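You operate a simulated robot arm through the tools that you are given. There is no shell and no other tool. Be economical: measure what you need, move in short steps, check, and stop when the job is done.

You run a simulated two-armed robot. Do the job below in one go: nothing can be reset, and whatever is moved stays where it is left.

JOB
Open the fridge door, take the yoghurt pot on the top of the packing bench and put it away on the bottom shelf of the fridge, then shut the door. Take the tea carton on the top of the packing bench and put it away on the tote shelf under the packing bench. Fetch the crushed carton from the top of the packing bench and stand it on the long shelf under the packing bench. Take the tub marked "gear" from the top of the packing bench and leave it on the padlock shelf. Stack the carton marked "tomato" from the top of the packing bench on top of the carton labelled "OAT". Open the left freezer lid. Any order will do. Set down upright: yoghurt pot, tea carton, crushed carton.

The check looks at the end state, three seconds after you hand in, the way a careful person would. Anything else that was tipped, shoved, dropped, spilled or broken makes it a failure. Lids that push on must go on centred and level and be pressed home; caps that screw on are set level and turned clockwise until they are tight.

ROBOT AND FRAMES
Two 7-joint arms with two-finger parallel grippers on one trunk, on a base that drives. Base frame: it is fixed to the floor where the robot stands at the start and does not move with it; the origin is under the middle of the robot, x ahead of it, y to its left, z up. Readings come in m, rad, newtons and seconds.
The left shoulder is at the start at [0.06, 0.189, 1.006], the right one opposite. With the tool pointing down near the work surface each hand reaches from about 0.1 to 0.62 m from the robot's upright axis, wherever it stands, measured 20 degrees to its own side. Places, roughly: bottom shelf of the fridge [4.1, 0.2, 0.3]; carton [-3, 1.25, 1]; crushed carton [-5, 1, 1]; fridge door [3.8, 0.2, 0.7]; left freezer lid [4, -1.5, 0.8]; long shelf under the packing bench [-4.6, 1.3, 0.3]; padlock shelf (17x29 cm) [-6.44, -1.22, 0.8]; tea carton [-4.5, 1.25, 1]; tote shelf under the packing bench [-3.4, 1.3, 0.3]; tub [-3.25, 1.25, 1]; yoghurt pot [-4.25, 1, 1]. Payload 3.43 kg a hand.
The tool frame of a hand sits at the grasp point between the pads (the TCP): z along the fingers, y along the line on which they close. The tips reach 0.03 m beyond it. Largest opening 0.094 m; finger width 0.028, thickness 0.01; the body of the gripper, 0.05 by 0.096 m, starts 0.055 m behind the TCP.
Orientation is that of the tool frame in the base frame, as a unit quaternion [x, y, z, w]. With the fingers straight down and closing along the base's y, the tool's x points along the base's -x, its y along +y and its z along -z.

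CONTROLS
- The arms move only by the tool step_arm. It takes "left_rows", "right_rows" or both (then of equal length, played together; a hand with none holds still); each is a list of rows, each an object (a shift or turn left out is 0, a gripper value left out holds the last) with "turn": the turn, a rotation vector about the tool's x, y, z in rad, a list of three; "xyz": the shift along the tool's x, y, z in m, a list of three; "jaw": the finger opening in m, from 0 to 0.094. In form: [{"turn": [ax, ay, az], "xyz": [dx, dy, dz], "jaw": jaw}, ...]. A call has 1 to 12 rows; each row shifts and turns the commanded pose from where the row before left it, along the tool's axes as they then stand. A row lasts 0.2 s, in which the tool goes at most 0.05 m and 0.15 rad; a call with a longer step from one row to the next is refused whole, and so is a gripper value outside its range. A pose out of reach is approached as far as the arm can. The call stops where the force on the tool passes 40 N (or 10 N more than at its start, if that is more) or the arm is blocked; 0.2 s more then pass. The fingers move at their own pace (about 0.153 m/s each) and stop on an object; they squeeze with about 37 N. The grip force told is the motor's: it shows also when the fingers shut on nothing. Time passes only in rows, and 0.2 s behind the last, so rows that do not move let the fingers close. It gives the time, the measured TCP pose, the force on the tool (base axes), the opening and the grip force at its end, in the units of the frame above (readings bear some noise), with the torque about the TCP (base axes, N m) and any sound that the robot's microphone picked up, and new pictures: "views" is both (left out), scene, wrist or none (wrist: the cameras of the hands that moved).
- Cameras (640 x 400 px; columns grow to the right, rows downward): "scene" is now at [0.0231, 0.0167, 1.5715]; the picture's right is [0.20, -0.98, 0.00], its down [-0.62, -0.13, -0.77] and it looks along [0.76, 0.15, -0.64] (base axes); focal length 252 px, centre (320, 200). "left" rides on the left gripper at [0.076, -0.014, -0.102] in its tool frame; the picture's right is [0.18, 0.98, 0.00], its down [-0.75, 0.14, -0.64] and it looks along [-0.63, 0.12, 0.77] (tool axes); focal length 243 px, centre (320, 200). "right" rides on the right gripper at [0.076, 0.014, -0.103] in its tool frame; the picture's right is [-0.18, 0.98, 0.00], its down [-0.75, -0.14, -0.64] and it looks along [-0.63, -0.12, 0.77] (tool axes); focal length 243 px, centre (320, 200). There is no depth. A picture from a camera that has moved, and an enlarged one, comes with that camera's place and axes in the base frame and with its lens.
- move_column(by): slides the trunk up (or, below 0, down) by that many m; the arms and the scene camera ride with it, the base frame stays. It gives what a move gives, with no picture.
- roll_base(legs): drives the robot by 1 to 6 legs, each [ahead, left, turn to the left] in m, m and rad, along the robot's own axes; the way and the turn of a leg run together, so that a leg with both is an arc; at most 1.5 m and 3.142 rad a leg. The arms and the cameras ride along, it lands a little off, and it stops where it bumps. It gives what a move gives, and a new picture of the scene camera.
- pan_tilt(pan, tilt): turns the head with the scene camera to pan (to the left, within 1.501 rad either way) and tilt (down, from -0.506 to 1.204), counted from straight ahead of the robot. It gives what a move gives, and a new picture of the scene camera.
- enlarge(camera, box): a new picture of the part [left, top, right, bottom] of that camera's present view, enlarged. No time passes.
- close_job(): hands the job in; it is judged then, once.

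Work in short steps. Places have to be worked out from the pictures, the camera data and where the tool is seen: move nearer, look again, correct. Check each grasp and each placing, and mend what went wrong. You have 196 turns and 260 pictures in all, those below and enlarged ones among them. Open the grippers and draw the arms clear of the work before you hand the job in, unless the task says otherwise; then end with one line.

The tools are called after "Emit:" as name(argument=value, ...) on one line, values as JSON. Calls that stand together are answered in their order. step_arm: Moves the arms, as the interface text tells. Its arguments: {"type":"object","properties":{"left_rows":{"type":"array","items":{"type":"object","properties":{"turn":{"type":"array","items":{"type":"number"}},"xyz":{"type":"array","items":{"type":"number"}},"jaw":{"type":"number"}}}},"right_rows":{"type":"array","items":{"type":"object","properties":{"turn":{"type":"array","items":{"type":"number"}},"xyz":{"type":"array","items":{"type":"number"}},"jaw":{"type":"number"}}}},"views":{"type":"string","enum":["both","scene","wrist","none"]}},"required":[]} The other tools are called the same way: move_column (by) slides the trunk up or down; roll_base (legs) drives the base; pan_tilt (pan, tilt) turns the head that bears the scene camera; enlarge (camera, box) takes an enlarged picture of a part of a camera's view; close_job () hands the job in.

At the start:

```text
t: 0.0
left_ee_pos: [0.4268, 0.188, 1.0371]
left_tcp_rot: [0.0, 1.0, 0.0, 0.001]
left_force: [0.6, 0.0, -0.5]
left_wrist_torque: [0.0, 0.02, 0.0]
left_width: 0.0941
left_gripper_force: 0.0
right_ee_pos: [0.3242, -0.1292, 1.0893]
right_tcp_rot: [0.0, 1.0, -0.001, 0.001]
right_force: [0.5, 0.5, -0.5]
right_wrist_torque: [-0.02, -0.01, -0.01]
right_width: 0.0941
right_gripper_force: 0.1
trunk travel left (down, up): [-0.678, 0.312]
robot x, y, heading: [-0.0019, 0.0017, -0.002]
head pan, tilt: [0.201, 0.688]
```

scene: 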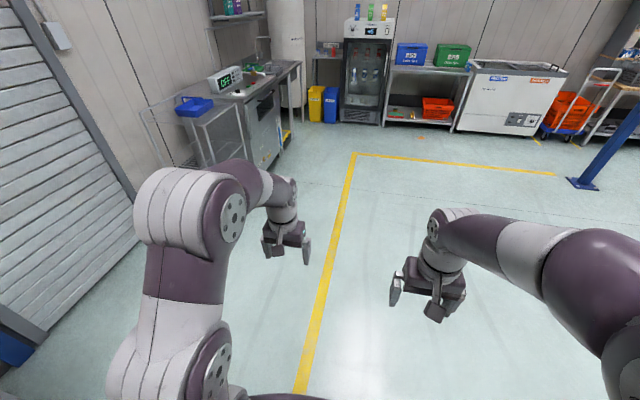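
right: 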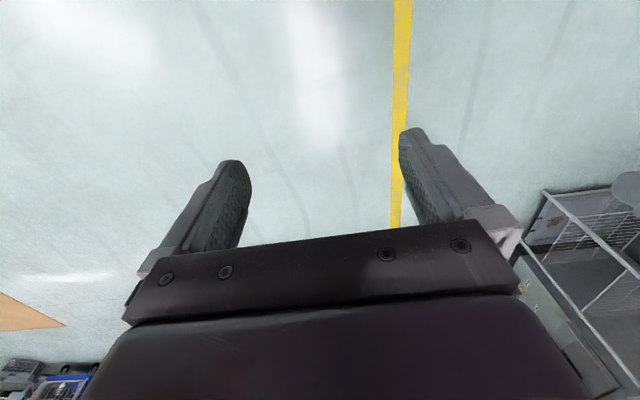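
left: 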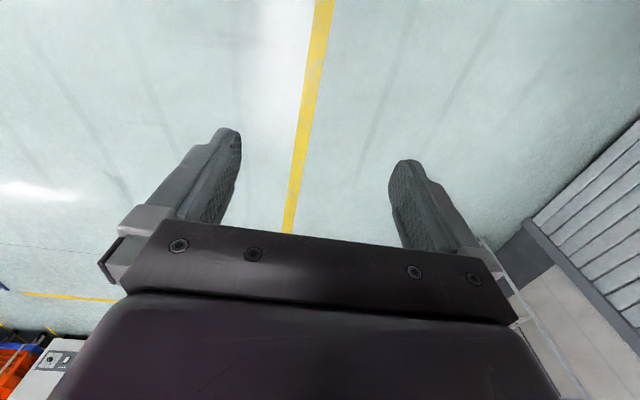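

I start by looking toward the packing bench: turn left by 90° and view.

Emit:
roll_base(legs=[[0, 0, 1.57]])

Emit:
pan_tilt(pan=1.2, tilt=0.4)

```text
t: 4.2
left_ee_pos: [-0.1877, 0.4275, 1.0368]
left_tcp_rot: [0.708, -0.706, 0.001, -0.001]
left_force: [0.2, -0.6, 0.0]
left_wrist_torque: [0.01, -0.01, -0.03]
left_width: 0.0939
left_gripper_force: 0.0
right_ee_pos: [0.1281, 0.3235, 1.0896]
right_tcp_rot: [0.708, -0.706, -0.001, 0.0]
right_force: [-0.3, -0.1, 0.7]
right_wrist_torque: [-0.06, 0.02, 0.02]
right_width: 0.0941
right_gripper_force: 0.1
trunk travel left (down, up): [-0.678, 0.312]
robot x, y, heading: [0.0028, -0.0013, 1.573]
head pan, tilt: [0.201, 0.688]
camera scene: at [-0.0178, 0.0235, 1.5715], right [0.98, 0.2, 0.0], down [0.13, -0.62, -0.77], along [-0.16, 0.76, -0.64], focal length 252 px, centre (320, 200)
```

scene: 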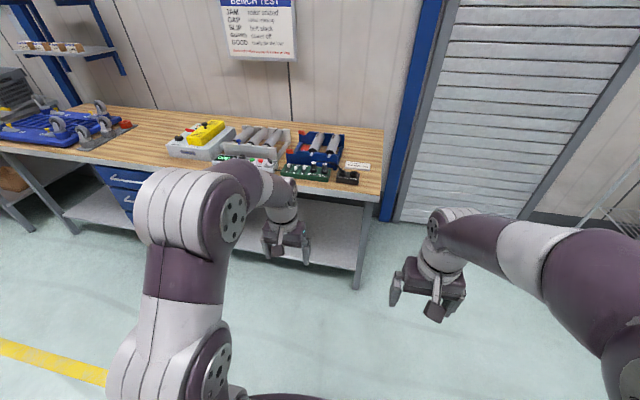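

```text
t: 5.5
left_ee_pos: [-0.188, 0.4265, 1.0365]
left_tcp_rot: [0.708, -0.707, 0.0, 0.001]
left_force: [-0.5, -0.5, 0.7]
left_wrist_torque: [0.02, -0.02, 0.01]
left_width: 0.094
left_gripper_force: 0.1
right_ee_pos: [0.1288, 0.3243, 1.0895]
right_tcp_rot: [0.708, -0.706, 0.0, 0.0]
right_force: [0.1, 0.1, 0.4]
right_wrist_torque: [0.0, -0.04, 0.01]
right_width: 0.0941
right_gripper_force: 0.1
trunk travel left (down, up): [-0.678, 0.312]
robot x, y, heading: [0.0022, -0.0036, 1.572]
head pan, tilt: [1.201, 0.4]
camera scene: at [-0.087, -0.0268, 1.5973], right [0.36, 0.93, 0.0], down [0.36, -0.14, -0.92], along [-0.86, 0.33, -0.39], focal length 252 px, centre (320, 200)
```

scene: 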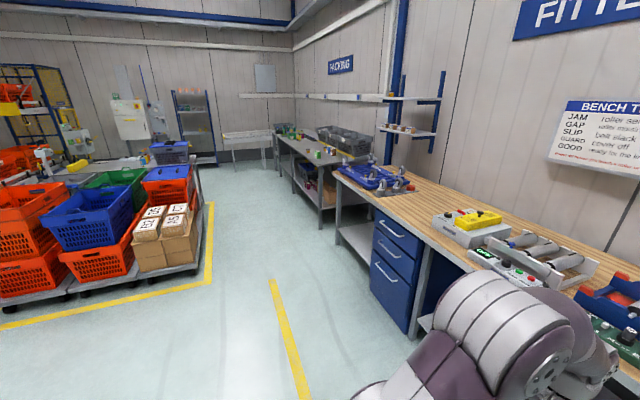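

Aisle in front of the benches is clear (y from about -0.35 to 0.9). I drive sideways along it to face the packing bench.

Emit:
roll_base(legs=[[0.2, 1.4, 0], [0, 1.5, 0]])

Emit:
pan_tilt(pan=0.5, tilt=0.5)

```text
t: 19.6
left_ee_pos: [-3.081, 0.695, 1.0363]
left_tcp_rot: [-0.697, 0.717, 0.0, 0.0]
left_force: [-0.5, 0.3, 0.2]
left_wrist_torque: [0.01, 0.0, 0.01]
left_width: 0.0941
left_gripper_force: 0.0
right_ee_pos: [-2.7674, 0.5843, 1.09]
right_tcp_rot: [-0.698, 0.716, 0.0, -0.001]
right_force: [-0.3, 0.5, 0.1]
right_wrist_torque: [-0.01, -0.01, -0.02]
right_width: 0.0941
right_gripper_force: 0.1
trunk travel left (down, up): [-0.678, 0.312]
robot x, y, heading: [-2.9047, 0.2649, 1.545]
head pan, tilt: [1.201, 0.4]
camera scene: at [-2.993, 0.2395, 1.5973], right [0.39, 0.92, 0.0], down [0.36, -0.15, -0.92], along [-0.85, 0.36, -0.39], focal length 252 px, centre (320, 200)
```

scene: 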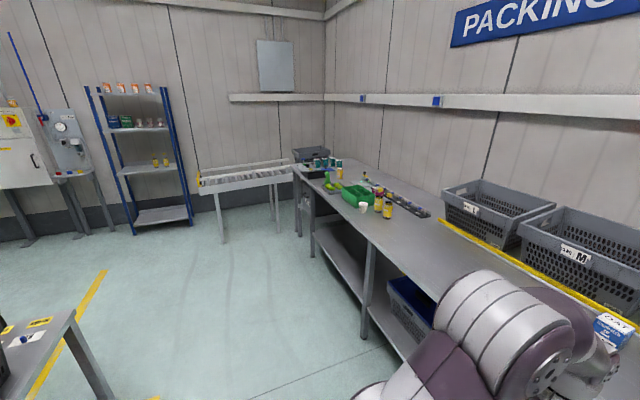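

```text
t: 20.7
left_ee_pos: [-3.0802, 0.6948, 1.0367]
left_tcp_rot: [-0.698, 0.716, 0.0, 0.0]
left_force: [-1.2, 0.1, 0.4]
left_wrist_torque: [0.03, 0.01, 0.0]
left_width: 0.0938
left_gripper_force: 0.0
right_ee_pos: [-2.7669, 0.5849, 1.0889]
right_tcp_rot: [-0.698, 0.716, -0.001, 0.0]
right_force: [-0.6, 0.5, -0.1]
right_wrist_torque: [0.04, 0.02, -0.04]
right_width: 0.094
right_gripper_force: 0.0
trunk travel left (down, up): [-0.678, 0.312]
robot x, y, heading: [-2.904, 0.2611, 1.545]
head pan, tilt: [0.499, 0.499]
camera scene: at [-2.9491, 0.2848, 1.5882], right [0.89, 0.46, 0.0], down [0.22, -0.43, -0.88], along [-0.4, 0.78, -0.48], focal length 252 px, centre (320, 200)
```

scene: 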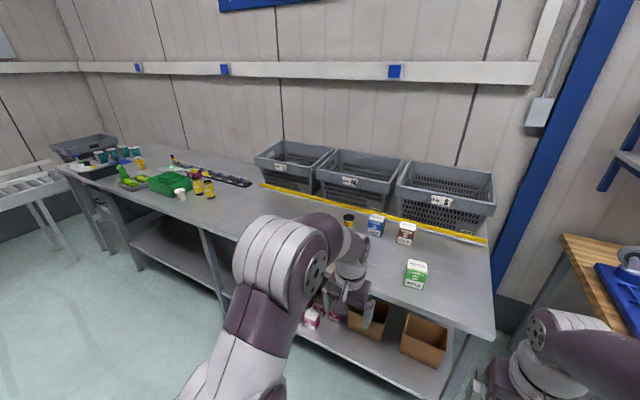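

I enlarge the two clusters of goods on the bench to identify them.

Emit:
enlarge(camera="scene", box=[330, 190, 450, 300])

Emit:
enlarge(camera="scene", box=[50, 120, 250, 220])

Emit:
enlarge(camera="scene", box=[280, 270, 460, 390])

```text
3.64 times, centred on (390, 245) of scene
camera zoom: at [-2.9491, 0.2848, 1.5882], right [0.89, 0.46, 0.0], down [0.22, -0.43, -0.88], along [-0.4, 0.78, -0.48], focal length 918 px, centre (66, 36)
```

zoom: 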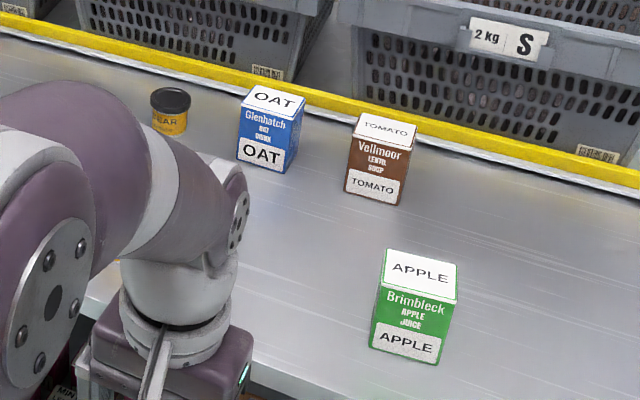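

```text
3.20 times, centred on (150, 170) of scene
camera zoom: at [-2.9491, 0.2848, 1.5882], right [0.89, 0.46, 0.0], down [0.22, -0.43, -0.88], along [-0.4, 0.78, -0.48], focal length 808 px, centre (864, 296)
```

zoom: 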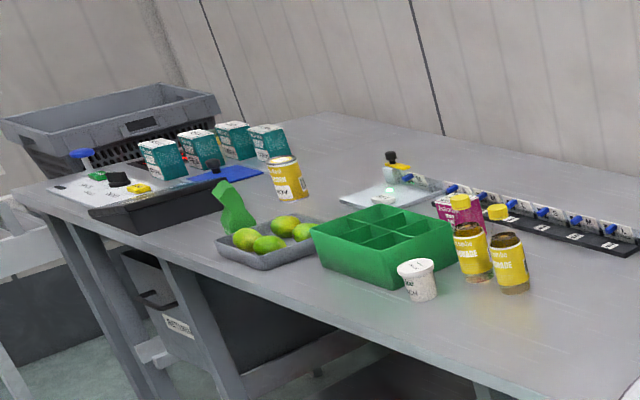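

```text
3.33 times, centred on (370, 330) of scene
camera zoom: at [-2.9491, 0.2848, 1.5882], right [0.89, 0.46, 0.0], down [0.22, -0.43, -0.88], along [-0.4, 0.78, -0.48], focal length 842 px, centre (153, -233)
```

zoom: 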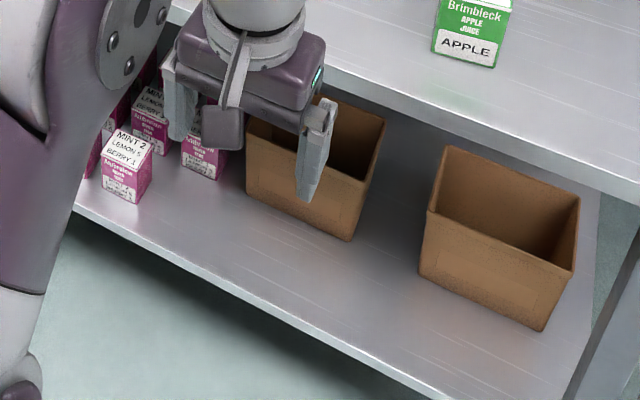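

I look down at the robot's own base to judge how close it can stand to the bench.

Emit:
pan_tilt(pan=0, tilt=1.1)

```text
t: 21.7
left_ee_pos: [-3.0823, 0.695, 1.0368]
left_tcp_rot: [-0.697, 0.717, -0.001, 0.0]
left_force: [1.5, -1.0, -0.8]
left_wrist_torque: [0.0, 0.0, 0.01]
left_width: 0.094
left_gripper_force: 0.1
right_ee_pos: [-2.7682, 0.5842, 1.0896]
right_tcp_rot: [-0.698, 0.717, -0.001, 0.0]
right_force: [0.4, 0.0, 0.6]
right_wrist_torque: [-0.02, 0.03, -0.01]
right_width: 0.094
right_gripper_force: 0.1
trunk travel left (down, up): [-0.678, 0.312]
robot x, y, heading: [-2.9048, 0.2635, 1.546]
head pan, tilt: [0.0, 1.1]
camera scene: at [-2.9059, 0.267, 1.5405], right [1.0, -0.03, 0.0], down [-0.02, -0.89, -0.45], along [0.01, 0.45, -0.89], focal length 252 px, centre (320, 200)
```

scene: 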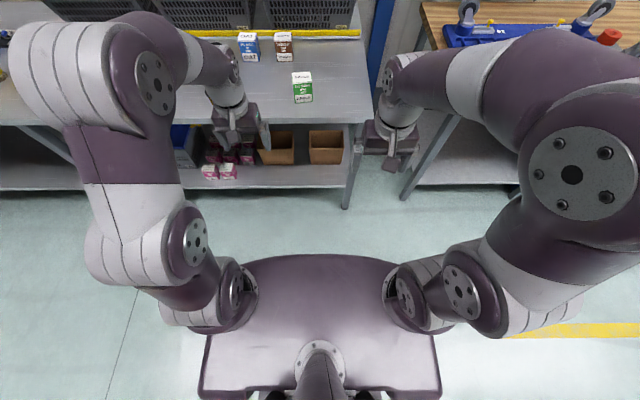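

Torso is compact; bench edge is at y≈0.92. I square up and move closer so the right hand is over the tomato/OAT cartons.

Emit:
roll_base(legs=[[0.2, 0.25, 0.025], [0.12, 0, 0]])

```text
t: 24.7
left_ee_pos: [-3.3411, 1.0177, 1.0363]
left_tcp_rot: [0.707, -0.707, 0.0, -0.001]
left_force: [-0.3, 0.0, -0.6]
left_wrist_torque: [-0.03, -0.01, 0.01]
left_width: 0.0939
left_gripper_force: 0.0
right_ee_pos: [-3.0236, 0.9146, 1.0899]
right_tcp_rot: [0.707, -0.707, 0.0, 0.0]
right_force: [0.3, 0.6, -0.2]
right_wrist_torque: [-0.02, -0.01, -0.03]
right_width: 0.0942
right_gripper_force: 0.1
trunk travel left (down, up): [-0.678, 0.312]
robot x, y, heading: [-3.1547, 0.594, 1.569]
head pan, tilt: [0.0, 1.1]
camera scene: at [-3.154, 0.593, 1.5405], right [1.0, 0.0, 0.0], down [0.0, -0.89, -0.45], along [0.0, 0.45, -0.89], focal length 252 px, centre (320, 200)
```

scene: 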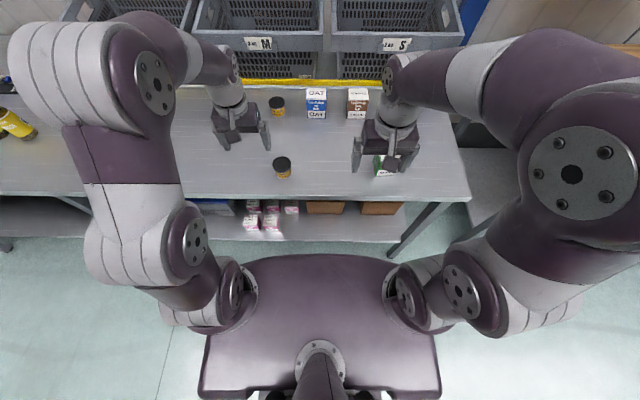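

Two tubs appear; I enlarge to read them and the cartons.

Emit:
enlarge(camera="scene", box=[240, 70, 400, 190])

Emit:
enlarge(camera="scene", box=[255, 90, 325, 190])

```text
3.33 times, centred on (320, 130) of scene
camera zoom: at [-3.154, 0.593, 1.5405], right [1.0, 0.0, 0.0], down [0.0, -0.89, -0.45], along [0.0, 0.45, -0.89], focal length 842 px, centre (320, 433)
```

zoom: 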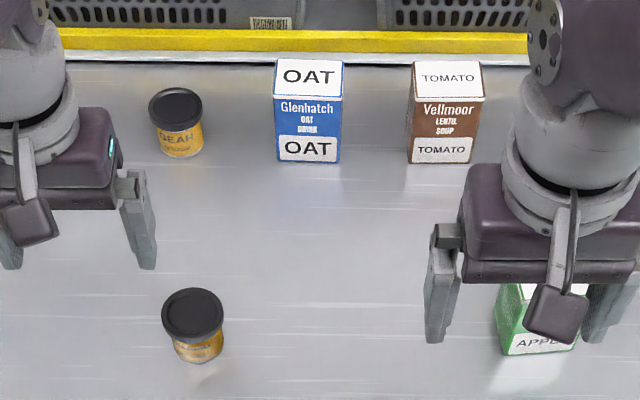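

```text
4.00 times, centred on (290, 140) of scene
camera zoom: at [-3.154, 0.593, 1.5405], right [1.0, 0.0, 0.0], down [0.0, -0.89, -0.45], along [0.0, 0.45, -0.89], focal length 1010 px, centre (440, 440)
```

zoom: 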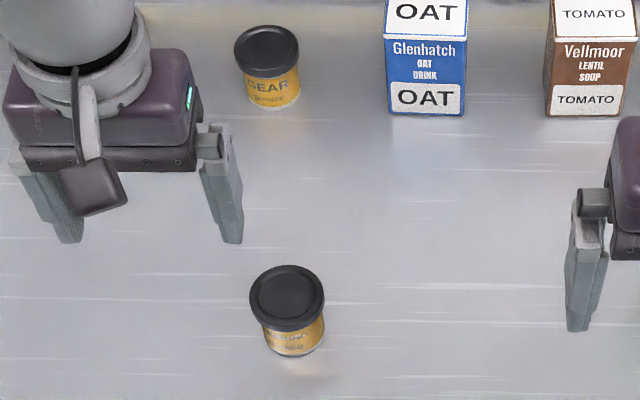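

The rear tub is GEAR (front one is another). I edge forward and then bring the right hand above the tomato carton.

Emit:
roll_base(legs=[[0.07, 0, 0]])

Emit:
step_arm(right_rows=[{"xyz": [-0.045, 0, 0]}, {"xyz": [-0.045, 0, 0]}, {"xyz": [-0.045, 0, 0]}, {"xyz": [-0.045, 0, 0]}, {"xyz": [-0.04, 0, 0]}])

```text
t: 25.7
left_ee_pos: [-3.34, 1.0863, 1.0365]
left_tcp_rot: [0.708, -0.706, 0.001, 0.0]
left_force: [-0.4, 0.5, 0.4]
left_wrist_torque: [0.0, 0.0, -0.01]
left_width: 0.094
left_gripper_force: 0.0
right_ee_pos: [-3.0246, 0.984, 1.0894]
right_tcp_rot: [0.707, -0.707, 0.0, 0.0]
right_force: [-0.1, -0.9, -1.2]
right_wrist_torque: [-0.02, 0.01, -0.02]
right_width: 0.0939
right_gripper_force: 0.1
trunk travel left (down, up): [-0.678, 0.312]
robot x, y, heading: [-3.1532, 0.6565, 1.572]
head pan, tilt: [0.0, 1.1]
camera scene: at [-3.1542, 0.6626, 1.5405], right [1.0, 0.0, 0.0], down [0.0, -0.89, -0.45], along [0.0, 0.45, -0.89], focal length 252 px, centre (320, 200)
```

scene: 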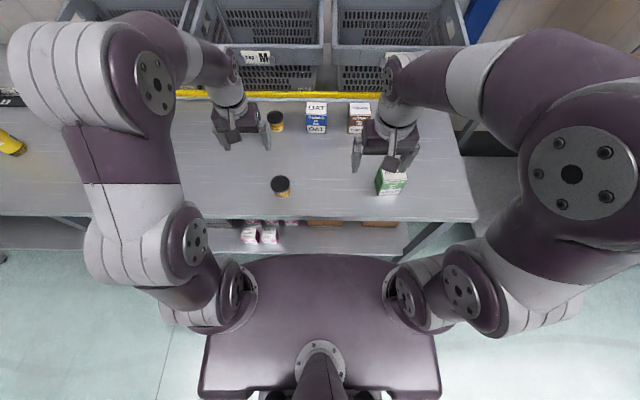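

```text
t: 26.9
left_ee_pos: [-3.3415, 1.0854, 1.0362]
left_tcp_rot: [0.707, -0.707, 0.001, 0.001]
left_force: [-0.2, 0.5, 0.8]
left_wrist_torque: [-0.01, -0.01, 0.0]
left_width: 0.0939
left_gripper_force: 0.1
right_ee_pos: [-3.0191, 1.163, 1.0198]
right_tcp_rot: [0.707, -0.707, -0.001, 0.0]
right_force: [0.9, 0.2, -0.6]
right_wrist_torque: [-0.01, -0.03, 0.02]
right_width: 0.0939
right_gripper_force: 0.1
right hand out of reach, approached as far as the arm can: row 1, 2, 3, 4, 5
trunk travel left (down, up): [-0.678, 0.312]
robot x, y, heading: [-3.1564, 0.6573, 1.571]
head pan, tilt: [0.0, 1.1]
camera scene: at [-3.1541, 0.6627, 1.5405], right [1.0, 0.0, 0.0], down [0.0, -0.89, -0.45], along [0.0, 0.45, -0.89], focal length 252 px, centre (320, 200)
camera right: at [-3.0339, 1.087, 1.1211], right [-0.98, 0.18, 0.0], down [0.14, 0.75, 0.64], along [0.12, 0.63, -0.77], focal length 243 px, centre (320, 200)
```

scene: 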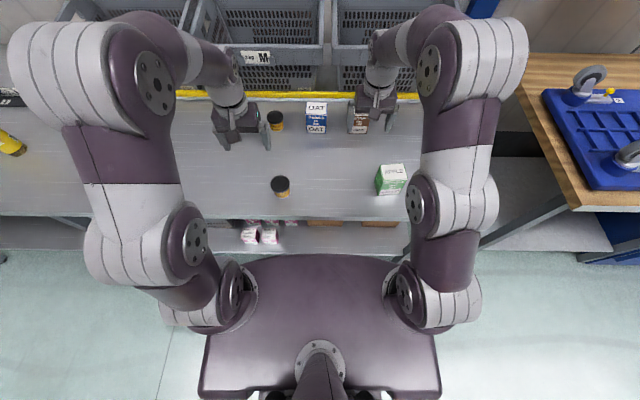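
right: 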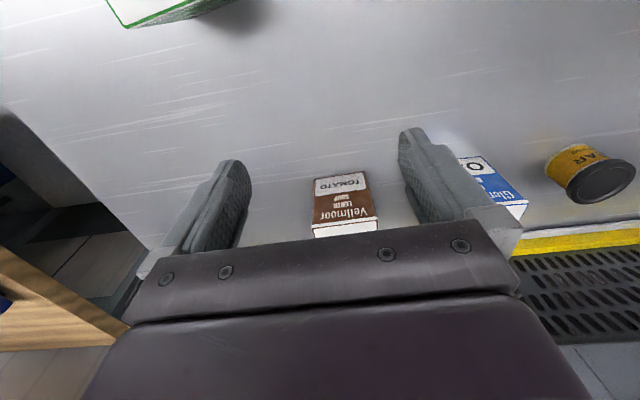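

Tool-down reach is short here; tomato carton's front face is at about (-3.026, 1.265) with table z≈0.86. I move the base a bit closer and raise the trunk.

Emit:
move_column(by=0.1)

Emit:
roll_base(legs=[[0.07, 0, 0]])

```text
t: 28.2
left_ee_pos: [-3.3411, 1.085, 1.1352]
left_tcp_rot: [0.707, -0.707, 0.0, -0.001]
left_force: [-0.4, 0.7, 0.7]
left_wrist_torque: [0.02, -0.03, -0.01]
left_width: 0.094
left_gripper_force: 0.0
right_ee_pos: [-3.0183, 1.1621, 1.1203]
right_tcp_rot: [0.708, -0.707, 0.0, 0.0]
right_force: [-0.1, -0.2, 0.0]
right_wrist_torque: [0.01, 0.01, 0.0]
right_width: 0.094
right_gripper_force: 0.0
trunk travel left (down, up): [-0.778, 0.212]
robot x, y, heading: [-3.152, 0.6566, 1.573]
head pan, tilt: [0.0, 1.1]
```

```text
t: 29.2
left_ee_pos: [-3.3411, 1.1542, 1.1377]
left_tcp_rot: [-0.707, 0.707, 0.0, 0.0]
left_force: [-0.4, -0.4, 0.7]
left_wrist_torque: [0.01, 0.0, 0.01]
left_width: 0.0942
left_gripper_force: 0.1
right_ee_pos: [-3.0189, 1.23, 1.1205]
right_tcp_rot: [-0.707, 0.707, 0.0, 0.0]
right_force: [0.4, -0.5, -0.7]
right_wrist_torque: [-0.02, -0.02, 0.01]
right_width: 0.0942
right_gripper_force: 0.1
trunk travel left (down, up): [-0.778, 0.212]
robot x, y, heading: [-3.1529, 0.7241, 1.567]
head pan, tilt: [0.0, 1.1]
camera scene: at [-3.1543, 0.7296, 1.6405], right [1.0, 0.0, 0.0], down [0.0, -0.89, -0.45], along [0.0, 0.45, -0.89], focal length 252 px, centre (320, 200)
```

scene: 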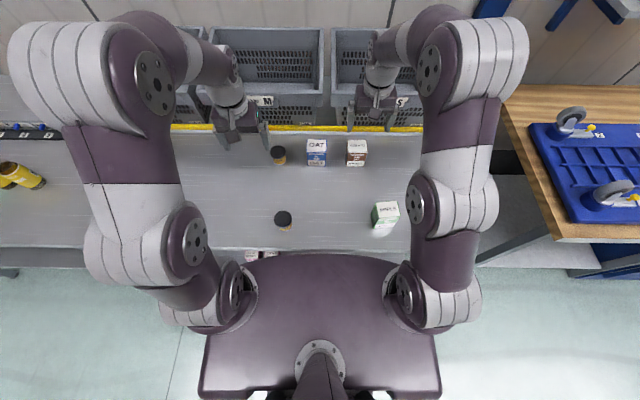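

No bump. Now bring the right hand down over the tomato carton.

Emit:
step_arm(right_rows=[{"xyz": [-0.03, 0.003, 0.02]}, {"xyz": [-0.03, 0.003, 0.03]}, {"xyz": [0, 0, 0]}])

Emit:
enlarge(camera="scene", box=[250, 90, 410, 190])

```text
t: 30.0
left_ee_pos: [-3.341, 1.156, 1.1379]
left_tcp_rot: [-0.707, 0.707, 0.0, 0.0]
left_force: [-0.6, 0.1, -0.5]
left_wrist_torque: [-0.01, -0.02, 0.0]
left_width: 0.0939
left_gripper_force: 0.0
right_ee_pos: [-3.0242, 1.2854, 1.0657]
right_tcp_rot: [0.707, -0.707, 0.0, 0.001]
right_force: [0.1, -0.4, -0.4]
right_wrist_torque: [0.01, 0.0, 0.0]
right_width: 0.0939
right_gripper_force: 0.1
right hand out of reach, approached as far as the arm can: row 1
trunk travel left (down, up): [-0.778, 0.212]
robot x, y, heading: [-3.1544, 0.7339, 1.568]
head pan, tilt: [0.0, 1.1]
camera scene: at [-3.1543, 0.7304, 1.6405], right [1.0, 0.0, 0.0], down [0.0, -0.89, -0.45], along [0.0, 0.45, -0.89], focal length 252 px, centre (320, 200)
camera right: at [-3.0394, 1.2084, 1.1658], right [-0.98, 0.18, 0.0], down [0.14, 0.75, 0.64], along [0.12, 0.63, -0.77], focal length 243 px, centre (320, 200)
```

scene: 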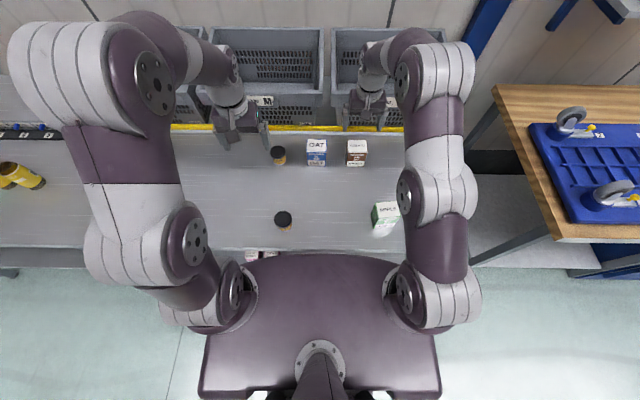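
right: 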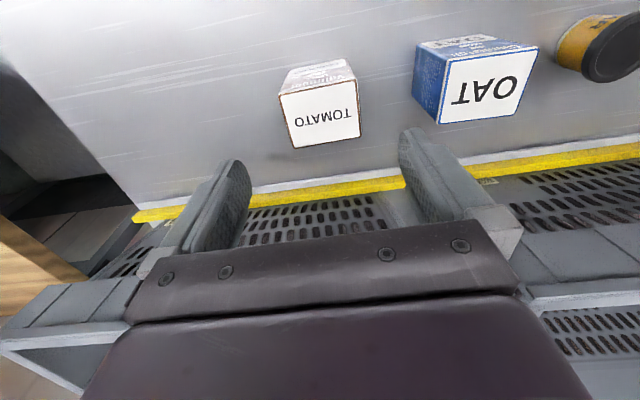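

```text
4.00 times, centred on (330, 140) of scene
camera zoom: at [-3.1543, 0.7304, 1.6405], right [1.0, 0.0, 0.0], down [0.0, -0.89, -0.45], along [0.0, 0.45, -0.89], focal length 1010 px, centre (280, 440)
```

zoom: 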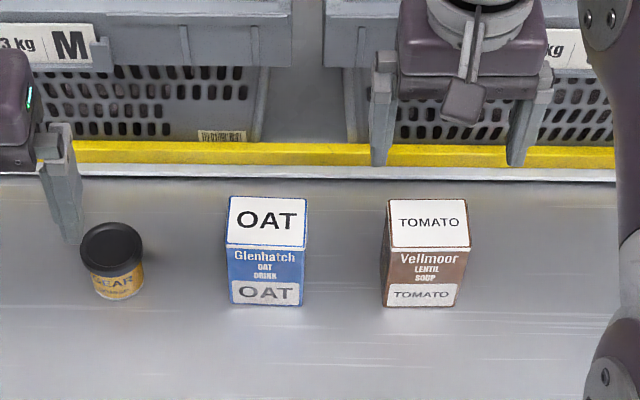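

Triangulation: tomato top centre (-3.026, 1.288, 0.953), OAT (-3.163, 1.290), aligned with axes. Descend and grasp tomato.

Emit:
step_arm(right_rows=[{"xyz": [-0.002, 0.002, 0.045]}, {"xyz": [0, 0, 0.045]}, {"xyz": [0, 0, 0.03]}, {"xyz": [0, 0, 0.025]}, {"jaw": 0}, {"jaw": 0}, {"jaw": 0}], views="wrist")

```text
t: 31.6
left_ee_pos: [-3.3415, 1.1557, 1.1364]
left_tcp_rot: [-0.707, 0.707, -0.001, 0.001]
left_force: [-0.2, 0.1, 1.1]
left_wrist_torque: [-0.04, 0.01, -0.01]
left_width: 0.094
left_gripper_force: 0.0
right_ee_pos: [-3.028, 1.2897, 0.9228]
right_tcp_rot: [-0.706, 0.708, 0.001, 0.0]
right_force: [0.0, -0.3, 0.6]
right_wrist_torque: [-0.02, 0.06, 0.03]
right_width: 0.074
right_gripper_force: 37.0
trunk travel left (down, up): [-0.778, 0.212]
robot x, y, heading: [-3.1529, 0.7295, 1.576]
head pan, tilt: [0.0, 1.1]
camera right: at [-3.0417, 1.2131, 1.0232], right [-0.98, 0.18, 0.0], down [0.14, 0.75, 0.64], along [0.12, 0.63, -0.77], focal length 243 px, centre (320, 200)
```

right: 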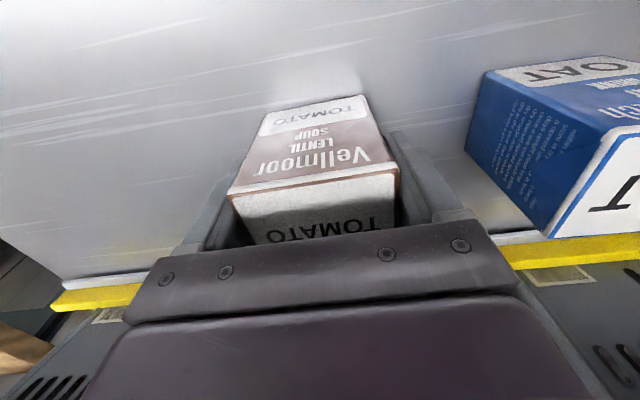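

Gripped (0.074). Lift 0.115 and shift over OAT, then look.

Emit:
step_arm(right_rows=[{"xyz": [0, 0, -0.04]}, {"xyz": [0, 0, -0.04]}, {"xyz": [0, 0, -0.04]}, {"xyz": [0, 0.045, 0]}, {"xyz": [0, 0.045, 0]}, {"xyz": [0, 0.045, 0]}, {}])

Emit:
enlarge(camera="scene", box=[250, 90, 410, 190])

```text
t: 33.2
left_ee_pos: [-3.3398, 1.1557, 1.1369]
left_tcp_rot: [0.707, -0.707, 0.0, 0.001]
left_force: [-0.3, -0.1, 0.3]
left_wrist_torque: [0.0, 0.02, -0.01]
left_width: 0.094
left_gripper_force: 0.2
right_ee_pos: [-3.1568, 1.2738, 1.0311]
right_tcp_rot: [0.707, -0.707, 0.0, 0.0]
right_force: [-0.7, 1.0, -3.7]
right_wrist_torque: [0.01, 0.03, 0.0]
right_width: 0.0743
right_gripper_force: 37.0
right hand out of reach, approached as far as the arm can: row 5, 6
trunk travel left (down, up): [-0.778, 0.212]
robot x, y, heading: [-3.1518, 0.7277, 1.567]
head pan, tilt: [0.0, 1.1]
camera scene: at [-3.1536, 0.7324, 1.6405], right [1.0, 0.0, 0.0], down [0.0, -0.89, -0.45], along [0.0, 0.45, -0.89], focal length 252 px, centre (320, 200)
camera right: at [-3.1714, 1.1973, 1.1318], right [-0.98, 0.18, 0.0], down [0.14, 0.75, 0.64], along [0.12, 0.63, -0.77], focal length 243 px, centre (320, 200)
```

scene: 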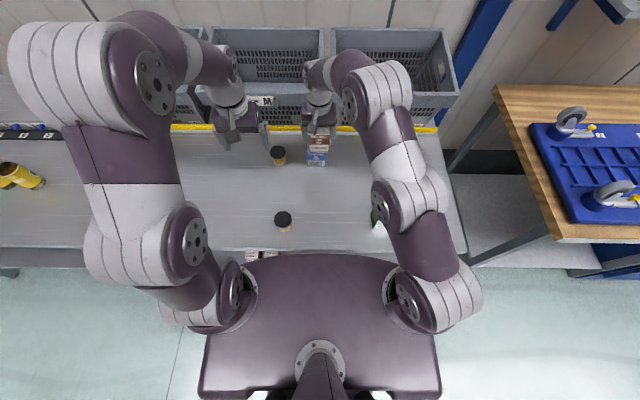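
right: 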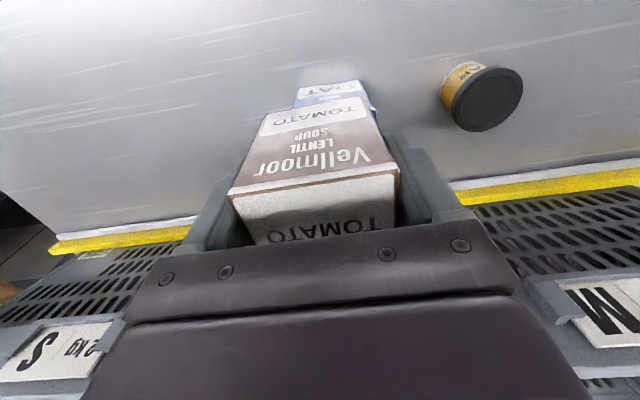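

```text
4.00 times, centred on (330, 140) of scene
camera zoom: at [-3.1536, 0.7324, 1.6405], right [1.0, 0.0, 0.0], down [0.0, -0.89, -0.45], along [0.0, 0.45, -0.89], focal length 1010 px, centre (280, 440)
```

zoom: 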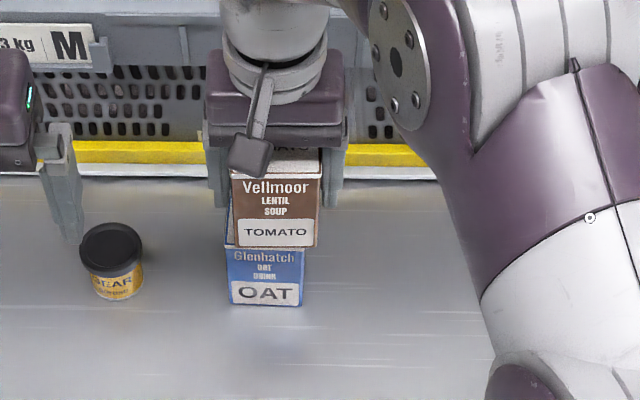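

Reach limit: hand is 17 mm short in y. I raise the trunk slightly and roll 3 cm forward.

Emit:
move_column(by=0.03)

Emit:
roll_base(legs=[[0.03, 0, 0]])

Emit:
step_arm(right_rows=[{}], views="none")

```text
t: 34.0
left_ee_pos: [-3.3415, 1.1551, 1.1662]
left_tcp_rot: [-0.707, 0.707, 0.001, 0.0]
left_force: [0.4, -0.5, -1.1]
left_wrist_torque: [-0.01, -0.02, 0.01]
left_width: 0.0937
left_gripper_force: 0.0
right_ee_pos: [-3.1575, 1.2735, 1.0611]
right_tcp_rot: [-0.707, 0.708, 0.0, 0.0]
right_force: [0.0, 0.4, -2.8]
right_wrist_torque: [-0.03, 0.02, 0.02]
right_width: 0.0741
right_gripper_force: 37.4
trunk travel left (down, up): [-0.808, 0.182]
robot x, y, heading: [-3.1528, 0.7295, 1.57]
head pan, tilt: [0.0, 1.1]
```

```text
t: 34.8
left_ee_pos: [-3.3408, 1.1791, 1.1692]
left_tcp_rot: [-0.707, 0.707, 0.002, 0.001]
left_force: [0.8, -0.7, 0.2]
left_wrist_torque: [0.02, -0.01, 0.0]
left_width: 0.094
left_gripper_force: 0.1
right_ee_pos: [-3.1572, 1.2978, 1.0633]
right_tcp_rot: [0.708, -0.707, -0.001, -0.002]
right_force: [-0.1, -0.9, -3.2]
right_wrist_torque: [0.08, 0.01, 0.01]
right_width: 0.074
right_gripper_force: 36.8
trunk travel left (down, up): [-0.808, 0.182]
robot x, y, heading: [-3.1548, 0.7559, 1.572]
head pan, tilt: [0.0, 1.1]
camera scene: at [-3.1543, 0.7532, 1.6706], right [1.0, 0.0, 0.0], down [0.0, -0.89, -0.46], along [0.0, 0.46, -0.89], focal length 252 px, centre (320, 200)
```

scene: 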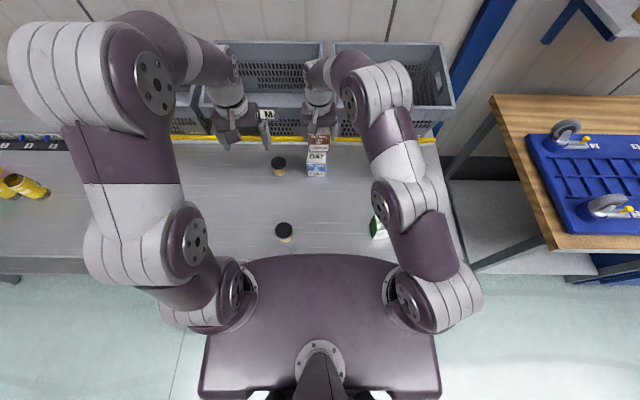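

```text
t: 35.2
left_ee_pos: [-3.3407, 1.1831, 1.1671]
left_tcp_rot: [-0.707, 0.707, 0.0, 0.0]
left_force: [0.7, -1.2, -1.0]
left_wrist_torque: [0.03, -0.02, 0.0]
left_width: 0.094
left_gripper_force: 0.0
right_ee_pos: [-3.1573, 1.3004, 1.0617]
right_tcp_rot: [0.707, -0.707, 0.0, 0.0]
right_force: [1.0, 0.5, -2.5]
right_wrist_torque: [0.0, 0.0, -0.03]
right_width: 0.0742
right_gripper_force: 36.7
trunk travel left (down, up): [-0.808, 0.182]
robot x, y, heading: [-3.1535, 0.7592, 1.573]
head pan, tilt: [0.0, 1.1]
```

Adjust to (-3.163, 1.2915) and lower 3 cm; then look at the alignment.

Emit:
step_arm(right_rows=[{"xyz": [0.009, 0.006, 0.01]}, {"xyz": [0, 0, 0.02]}, {}], views="wrist")

Emit:
enlarge(camera="scene", box=[280, 110, 360, 190])

```text
t: 36.0
left_ee_pos: [-3.3407, 1.1844, 1.1676]
left_tcp_rot: [0.707, -0.707, 0.0, 0.0]
left_force: [0.2, -1.0, -0.3]
left_wrist_torque: [0.0, 0.02, 0.01]
left_width: 0.094
left_gripper_force: 0.1
right_ee_pos: [-3.1637, 1.2921, 1.0322]
right_tcp_rot: [-0.707, 0.707, 0.0, 0.0]
right_force: [0.1, 0.1, -2.1]
right_wrist_torque: [-0.01, -0.02, -0.02]
right_width: 0.0739
right_gripper_force: 37.0
trunk travel left (down, up): [-0.808, 0.182]
robot x, y, heading: [-3.1517, 0.7552, 1.573]
head pan, tilt: [0.0, 1.1]
camera right: at [-3.1785, 1.2163, 1.1323], right [-0.98, 0.18, 0.0], down [0.14, 0.75, 0.64], along [0.12, 0.63, -0.77], focal length 243 px, centre (320, 200)
```

right: 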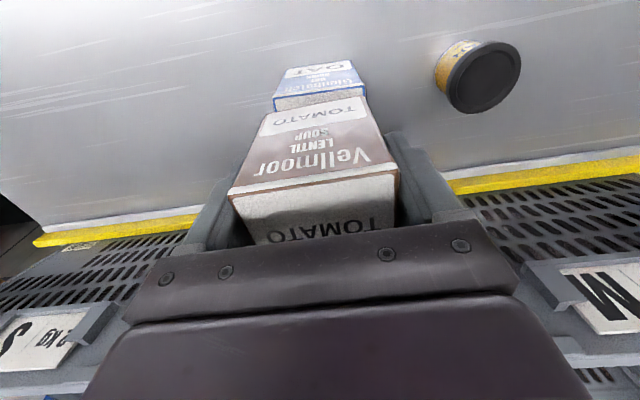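

```text
5.00 times, centred on (320, 150) of scene
camera zoom: at [-3.1542, 0.7599, 1.6705], right [1.0, 0.0, 0.0], down [0.0, -0.89, -0.45], along [0.0, 0.45, -0.89], focal length 1262 px, centre (320, 450)
```

zoom: 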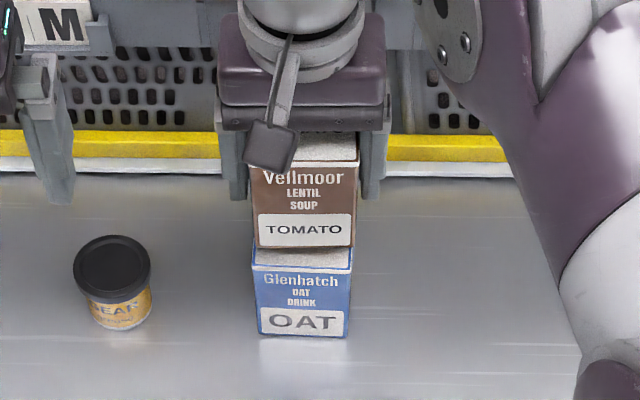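

Tomato appears ~5 mm too far back and 2 mm right; I correct, lower until contact and release.

Emit:
step_arm(right_rows=[{"xyz": [0.005, 0.002, 0.005]}, {"xyz": [0, 0, 0.004]}, {"xyz": [0, 0, 0.003]}, {}], views="none")

Emit:
enlarge(camera="scene", box=[280, 110, 360, 190])

```text
t: 37.0
left_ee_pos: [-3.3417, 1.183, 1.1669]
left_tcp_rot: [0.707, -0.707, 0.0, 0.0]
left_force: [-0.6, -0.1, 0.8]
left_wrist_torque: [0.02, -0.01, 0.0]
left_width: 0.0941
left_gripper_force: 0.1
right_ee_pos: [-3.1647, 1.2863, 1.0201]
right_tcp_rot: [0.708, -0.707, 0.0, -0.001]
right_force: [-0.3, -0.3, -2.0]
right_wrist_torque: [-0.03, 0.04, 0.01]
right_width: 0.0742
right_gripper_force: 36.8
trunk travel left (down, up): [-0.808, 0.182]
robot x, y, heading: [-3.1496, 0.756, 1.567]
head pan, tilt: [0.0, 1.1]
```

```text
5.00 times, centred on (320, 150) of scene
camera zoom: at [-3.1543, 0.7599, 1.6705], right [1.0, 0.0, 0.0], down [0.0, -0.89, -0.45], along [0.0, 0.45, -0.89], focal length 1262 px, centre (320, 450)
```

zoom: 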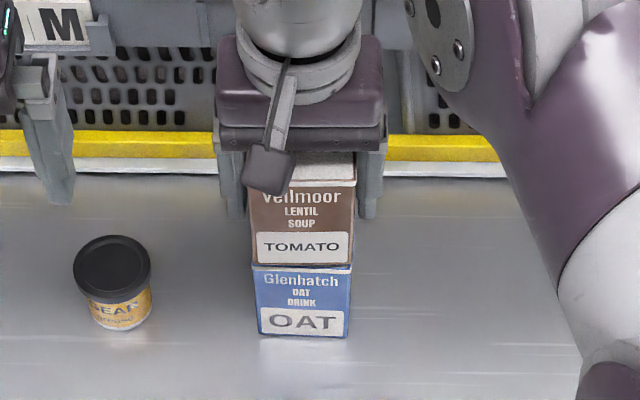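

Nearly touching and well aligned. Lower in 2 mm steps.

Emit:
step_arm(right_rows=[{"xyz": [0, 0, 0.002]}, {"xyz": [0, 0, 0.002]}, {}], views="none")

```text
t: 37.8
left_ee_pos: [-3.3411, 1.184, 1.1666]
left_tcp_rot: [-0.707, 0.707, 0.0, 0.0]
left_force: [-0.6, 0.5, 0.2]
left_wrist_torque: [0.01, -0.02, -0.01]
left_width: 0.0938
left_gripper_force: 0.1
right_ee_pos: [-3.1647, 1.2881, 1.0158]
right_tcp_rot: [0.707, -0.707, 0.0, 0.0]
right_force: [0.2, 0.1, -3.6]
right_wrist_torque: [-0.03, 0.03, 0.0]
right_width: 0.0743
right_gripper_force: 37.1
trunk travel left (down, up): [-0.808, 0.182]
robot x, y, heading: [-3.1516, 0.7557, 1.571]
head pan, tilt: [0.0, 1.1]
```

Emit:
step_arm(right_rows=[{"xyz": [0, 0, 0.002]}, {"xyz": [0, 0, 0.002]}, {}], views="none")

```text
t: 38.6
left_ee_pos: [-3.342, 1.184, 1.1676]
left_tcp_rot: [0.708, -0.706, -0.001, 0.0]
left_force: [0.0, -0.6, 0.4]
left_wrist_torque: [-0.03, 0.03, -0.03]
left_width: 0.0938
left_gripper_force: 0.0
right_ee_pos: [-3.1656, 1.2887, 1.0124]
right_tcp_rot: [-0.707, 0.707, 0.0, 0.0]
right_force: [0.1, 0.0, -2.2]
right_wrist_torque: [0.0, 0.03, -0.01]
right_width: 0.0742
right_gripper_force: 36.9
trunk travel left (down, up): [-0.808, 0.182]
robot x, y, heading: [-3.1528, 0.759, 1.566]
head pan, tilt: [0.0, 1.1]
```

Still not in contact (force ≈ weight). Continue.

Emit:
step_arm(right_rows=[{"xyz": [0, 0, 0.002]}, {"xyz": [0, 0, 0.002]}, {}], views="none")

Emit:
enlarge(camera="scene", box=[280, 110, 360, 190])

```text
t: 39.4
left_ee_pos: [-3.3408, 1.18, 1.1686]
left_tcp_rot: [0.707, -0.707, 0.0, -0.001]
left_force: [-0.3, 0.8, 0.3]
left_wrist_torque: [-0.02, -0.01, 0.0]
left_width: 0.0939
left_gripper_force: 0.1
right_ee_pos: [-3.1654, 1.2867, 1.0124]
right_tcp_rot: [-0.707, 0.707, 0.004, 0.003]
right_force: [1.6, 1.9, 30.8]
right_wrist_torque: [-0.39, -0.24, 0.02]
right_width: 0.074
right_gripper_force: 37.1
trunk travel left (down, up): [-0.808, 0.182]
robot x, y, heading: [-3.1538, 0.7581, 1.57]
head pan, tilt: [0.0, 1.1]
```

```text
5.00 times, centred on (320, 150) of scene
camera zoom: at [-3.1538, 0.756, 1.6709], right [1.0, 0.0, 0.0], down [0.0, -0.89, -0.46], along [0.0, 0.46, -0.89], focal length 1262 px, centre (320, 450)
```

zoom: 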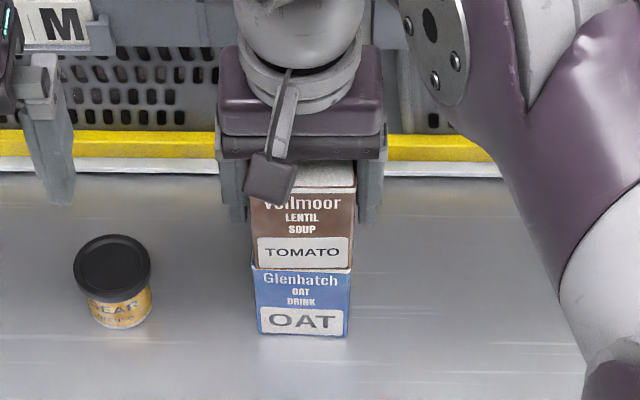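

Contact made (31 N). Back off 3 mm, then open and lift away.

Emit:
step_arm(right_rows=[{"xyz": [0, 0, -0.003]}, {"jaw": 0.094}, {"jaw": 0.094}, {"xyz": [0, 0, -0.02]}, {"xyz": [0, 0, -0.04]}, {"xyz": [0, 0, -0.04]}, {"xyz": [0.045, 0, 0]}, {"xyz": [0.045, 0, 0]}, {"xyz": [0.045, -0.02, 0]}, {"xyz": [0.045, -0.04, 0]}, {"xyz": [0.045, -0.04, 0]}], views="none")

Emit:
enlarge(camera="scene", box=[250, 90, 410, 190])

```text
refused: row 10 steps farther than a row can; nothing moved
```

```text
4.00 times, centred on (330, 140) of scene
camera zoom: at [-3.1538, 0.756, 1.6709], right [1.0, 0.0, 0.0], down [0.0, -0.89, -0.46], along [0.0, 0.46, -0.89], focal length 1010 px, centre (280, 440)
```

zoom: 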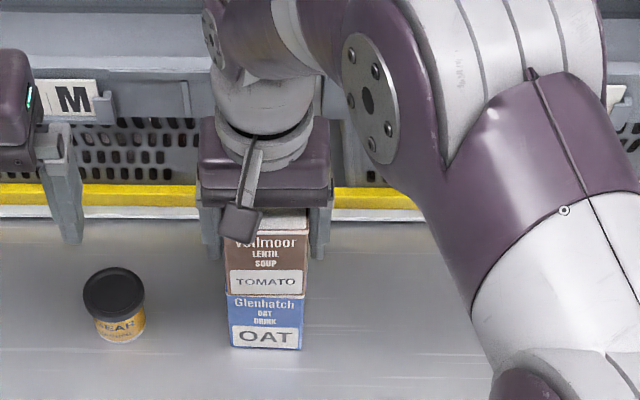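

Row limit; I'll open in place, then lift straight up using the trunk.

Emit:
step_arm(right_rows=[{"xyz": [0, 0, -0.003]}, {"jaw": 0.094}, {"jaw": 0.094}, {"xyz": [0, 0, -0.02]}], views="none")

Emit:
move_column(by=0.07)

Emit:
step_arm(right_rows=[{"xyz": [0.045, 0, 0]}, {"xyz": [0.045, 0, 0]}, {"xyz": [0.045, -0.02, 0]}, {"xyz": [0.045, -0.02, 0]}, {"xyz": [0.045, -0.02, 0]}], views="scene")

Emit:
enlarge(camera="scene", box=[230, 100, 390, 200])

```text
t: 40.4
left_ee_pos: [-3.3423, 1.1835, 1.1681]
left_tcp_rot: [0.707, -0.707, 0.0, 0.0]
left_force: [-0.2, 1.3, -0.3]
left_wrist_torque: [-0.03, 0.03, -0.01]
left_width: 0.094
left_gripper_force: 0.0
right_ee_pos: [-3.1653, 1.2868, 1.0298]
right_tcp_rot: [0.707, -0.707, 0.0, 0.0]
right_force: [0.1, 0.5, 0.2]
right_wrist_torque: [0.0, -0.02, 0.03]
right_width: 0.0937
right_gripper_force: 0.0
trunk travel left (down, up): [-0.808, 0.182]
robot x, y, heading: [-3.1531, 0.7544, 1.571]
head pan, tilt: [0.0, 1.1]
```

```text
t: 41.5
left_ee_pos: [-3.3406, 1.183, 1.2379]
left_tcp_rot: [-0.707, 0.708, 0.0, 0.001]
left_force: [-0.3, 0.3, 0.3]
left_wrist_torque: [0.01, 0.0, 0.02]
left_width: 0.0939
left_gripper_force: 0.1
right_ee_pos: [-3.1658, 1.2867, 1.1009]
right_tcp_rot: [-0.706, 0.708, 0.001, 0.0]
right_force: [0.6, -0.5, 0.1]
right_wrist_torque: [0.01, 0.0, 0.01]
right_width: 0.094
right_gripper_force: 0.0
trunk travel left (down, up): [-0.878, 0.112]
robot x, y, heading: [-3.1503, 0.7598, 1.572]
head pan, tilt: [0.0, 1.1]
```

```text
t: 42.7
left_ee_pos: [-3.34, 1.1819, 1.2375]
left_tcp_rot: [0.707, -0.707, 0.0, -0.001]
left_force: [0.0, -0.4, 0.2]
left_wrist_torque: [0.01, 0.02, -0.03]
left_width: 0.0941
left_gripper_force: 0.2
right_ee_pos: [-3.1044, 1.0597, 1.1004]
right_tcp_rot: [0.707, -0.707, -0.001, -0.001]
right_force: [-0.1, -0.2, -0.1]
right_wrist_torque: [0.03, 0.0, -0.03]
right_width: 0.094
right_gripper_force: 0.0
trunk travel left (down, up): [-0.878, 0.112]
robot x, y, heading: [-3.1537, 0.7573, 1.57]
head pan, tilt: [0.0, 1.1]
camera scene: at [-3.1536, 0.7575, 1.7405], right [1.0, 0.0, 0.0], down [0.0, -0.89, -0.46], along [0.0, 0.46, -0.89], focal length 252 px, centre (320, 200)
```

scene: 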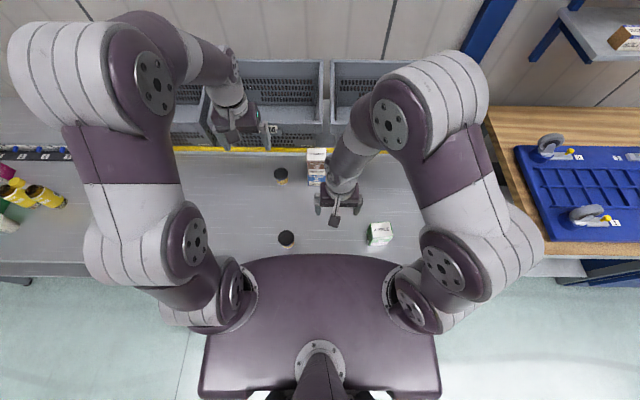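

```text
4.00 times, centred on (310, 150) of scene
camera zoom: at [-3.1536, 0.7575, 1.7405], right [1.0, 0.0, 0.0], down [0.0, -0.89, -0.46], along [0.0, 0.46, -0.89], focal length 1010 px, centre (360, 400)
```

zoom: 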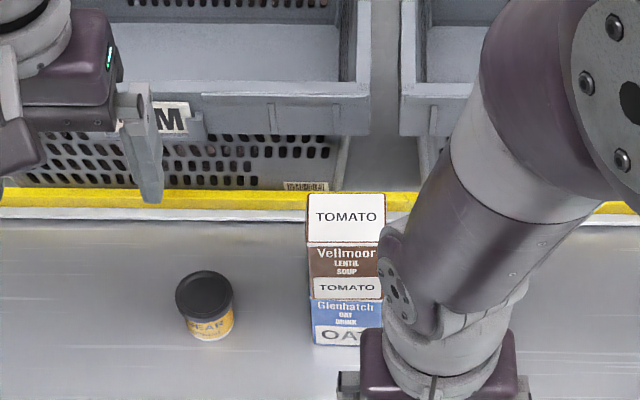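

Stack is good. Next the GEAR tub at about (-3.303, 1.287) with the left hand: hover and look.

Emit:
step_arm(left_rows=[{"xyz": [0, -0.037, 0.03]}, {"xyz": [-0.02, 0, 0.045]}, {"xyz": [-0.02, 0, 0.045]}, {"xyz": [-0.02, 0, 0.04]}, {}], views="both")

Emit:
enlarge(camera="scene", box=[230, 100, 390, 200])

```text
t: 43.9
left_ee_pos: [-3.3045, 1.241, 1.0779]
left_tcp_rot: [-0.707, 0.707, 0.001, 0.0]
left_force: [0.5, -0.7, -0.7]
left_wrist_torque: [0.03, -0.01, 0.01]
left_width: 0.094
left_gripper_force: 0.1
right_ee_pos: [-3.1056, 1.0603, 1.0998]
right_tcp_rot: [0.707, -0.707, 0.0, -0.001]
right_force: [-0.5, -0.5, -0.1]
right_wrist_torque: [0.02, 0.04, -0.01]
right_width: 0.0942
right_gripper_force: 0.1
trunk travel left (down, up): [-0.878, 0.112]
robot x, y, heading: [-3.1511, 0.7565, 1.57]
head pan, tilt: [0.0, 1.1]
camera scene: at [-3.1544, 0.7587, 1.7405], right [1.0, 0.0, 0.0], down [0.0, -0.89, -0.45], along [0.0, 0.45, -0.89], focal length 252 px, centre (320, 200)
camera left: at [-3.2904, 1.1652, 1.1803], right [-0.98, -0.18, 0.0], down [-0.14, 0.75, 0.64], along [-0.12, 0.63, -0.77], focal length 243 px, centre (320, 200)
```

scene: 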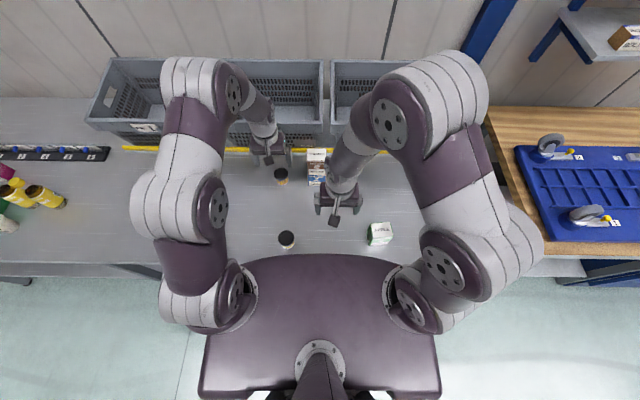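
left: 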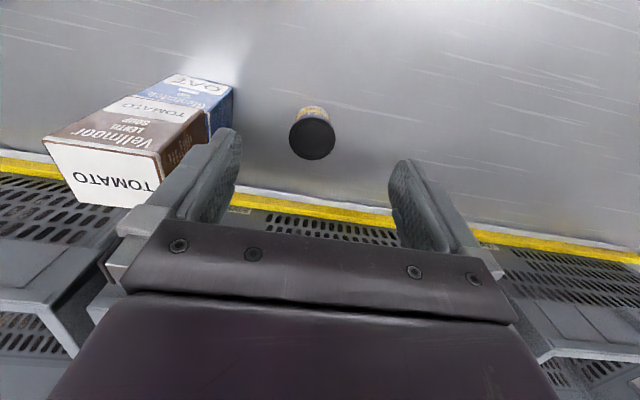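

```text
4.00 times, centred on (310, 150) of scene
camera zoom: at [-3.1544, 0.7587, 1.7405], right [1.0, 0.0, 0.0], down [0.0, -0.89, -0.45], along [0.0, 0.45, -0.89], focal length 1010 px, centre (360, 400)
```

zoom: 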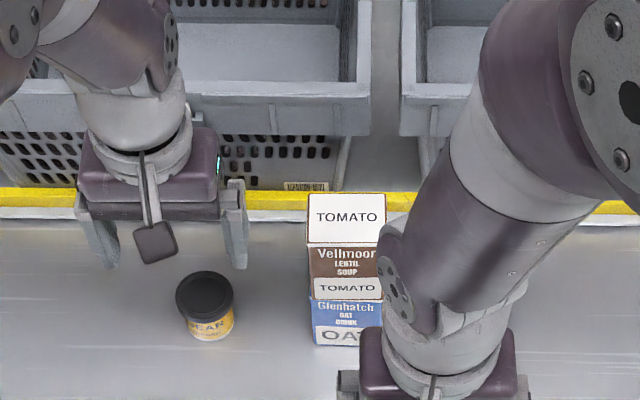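

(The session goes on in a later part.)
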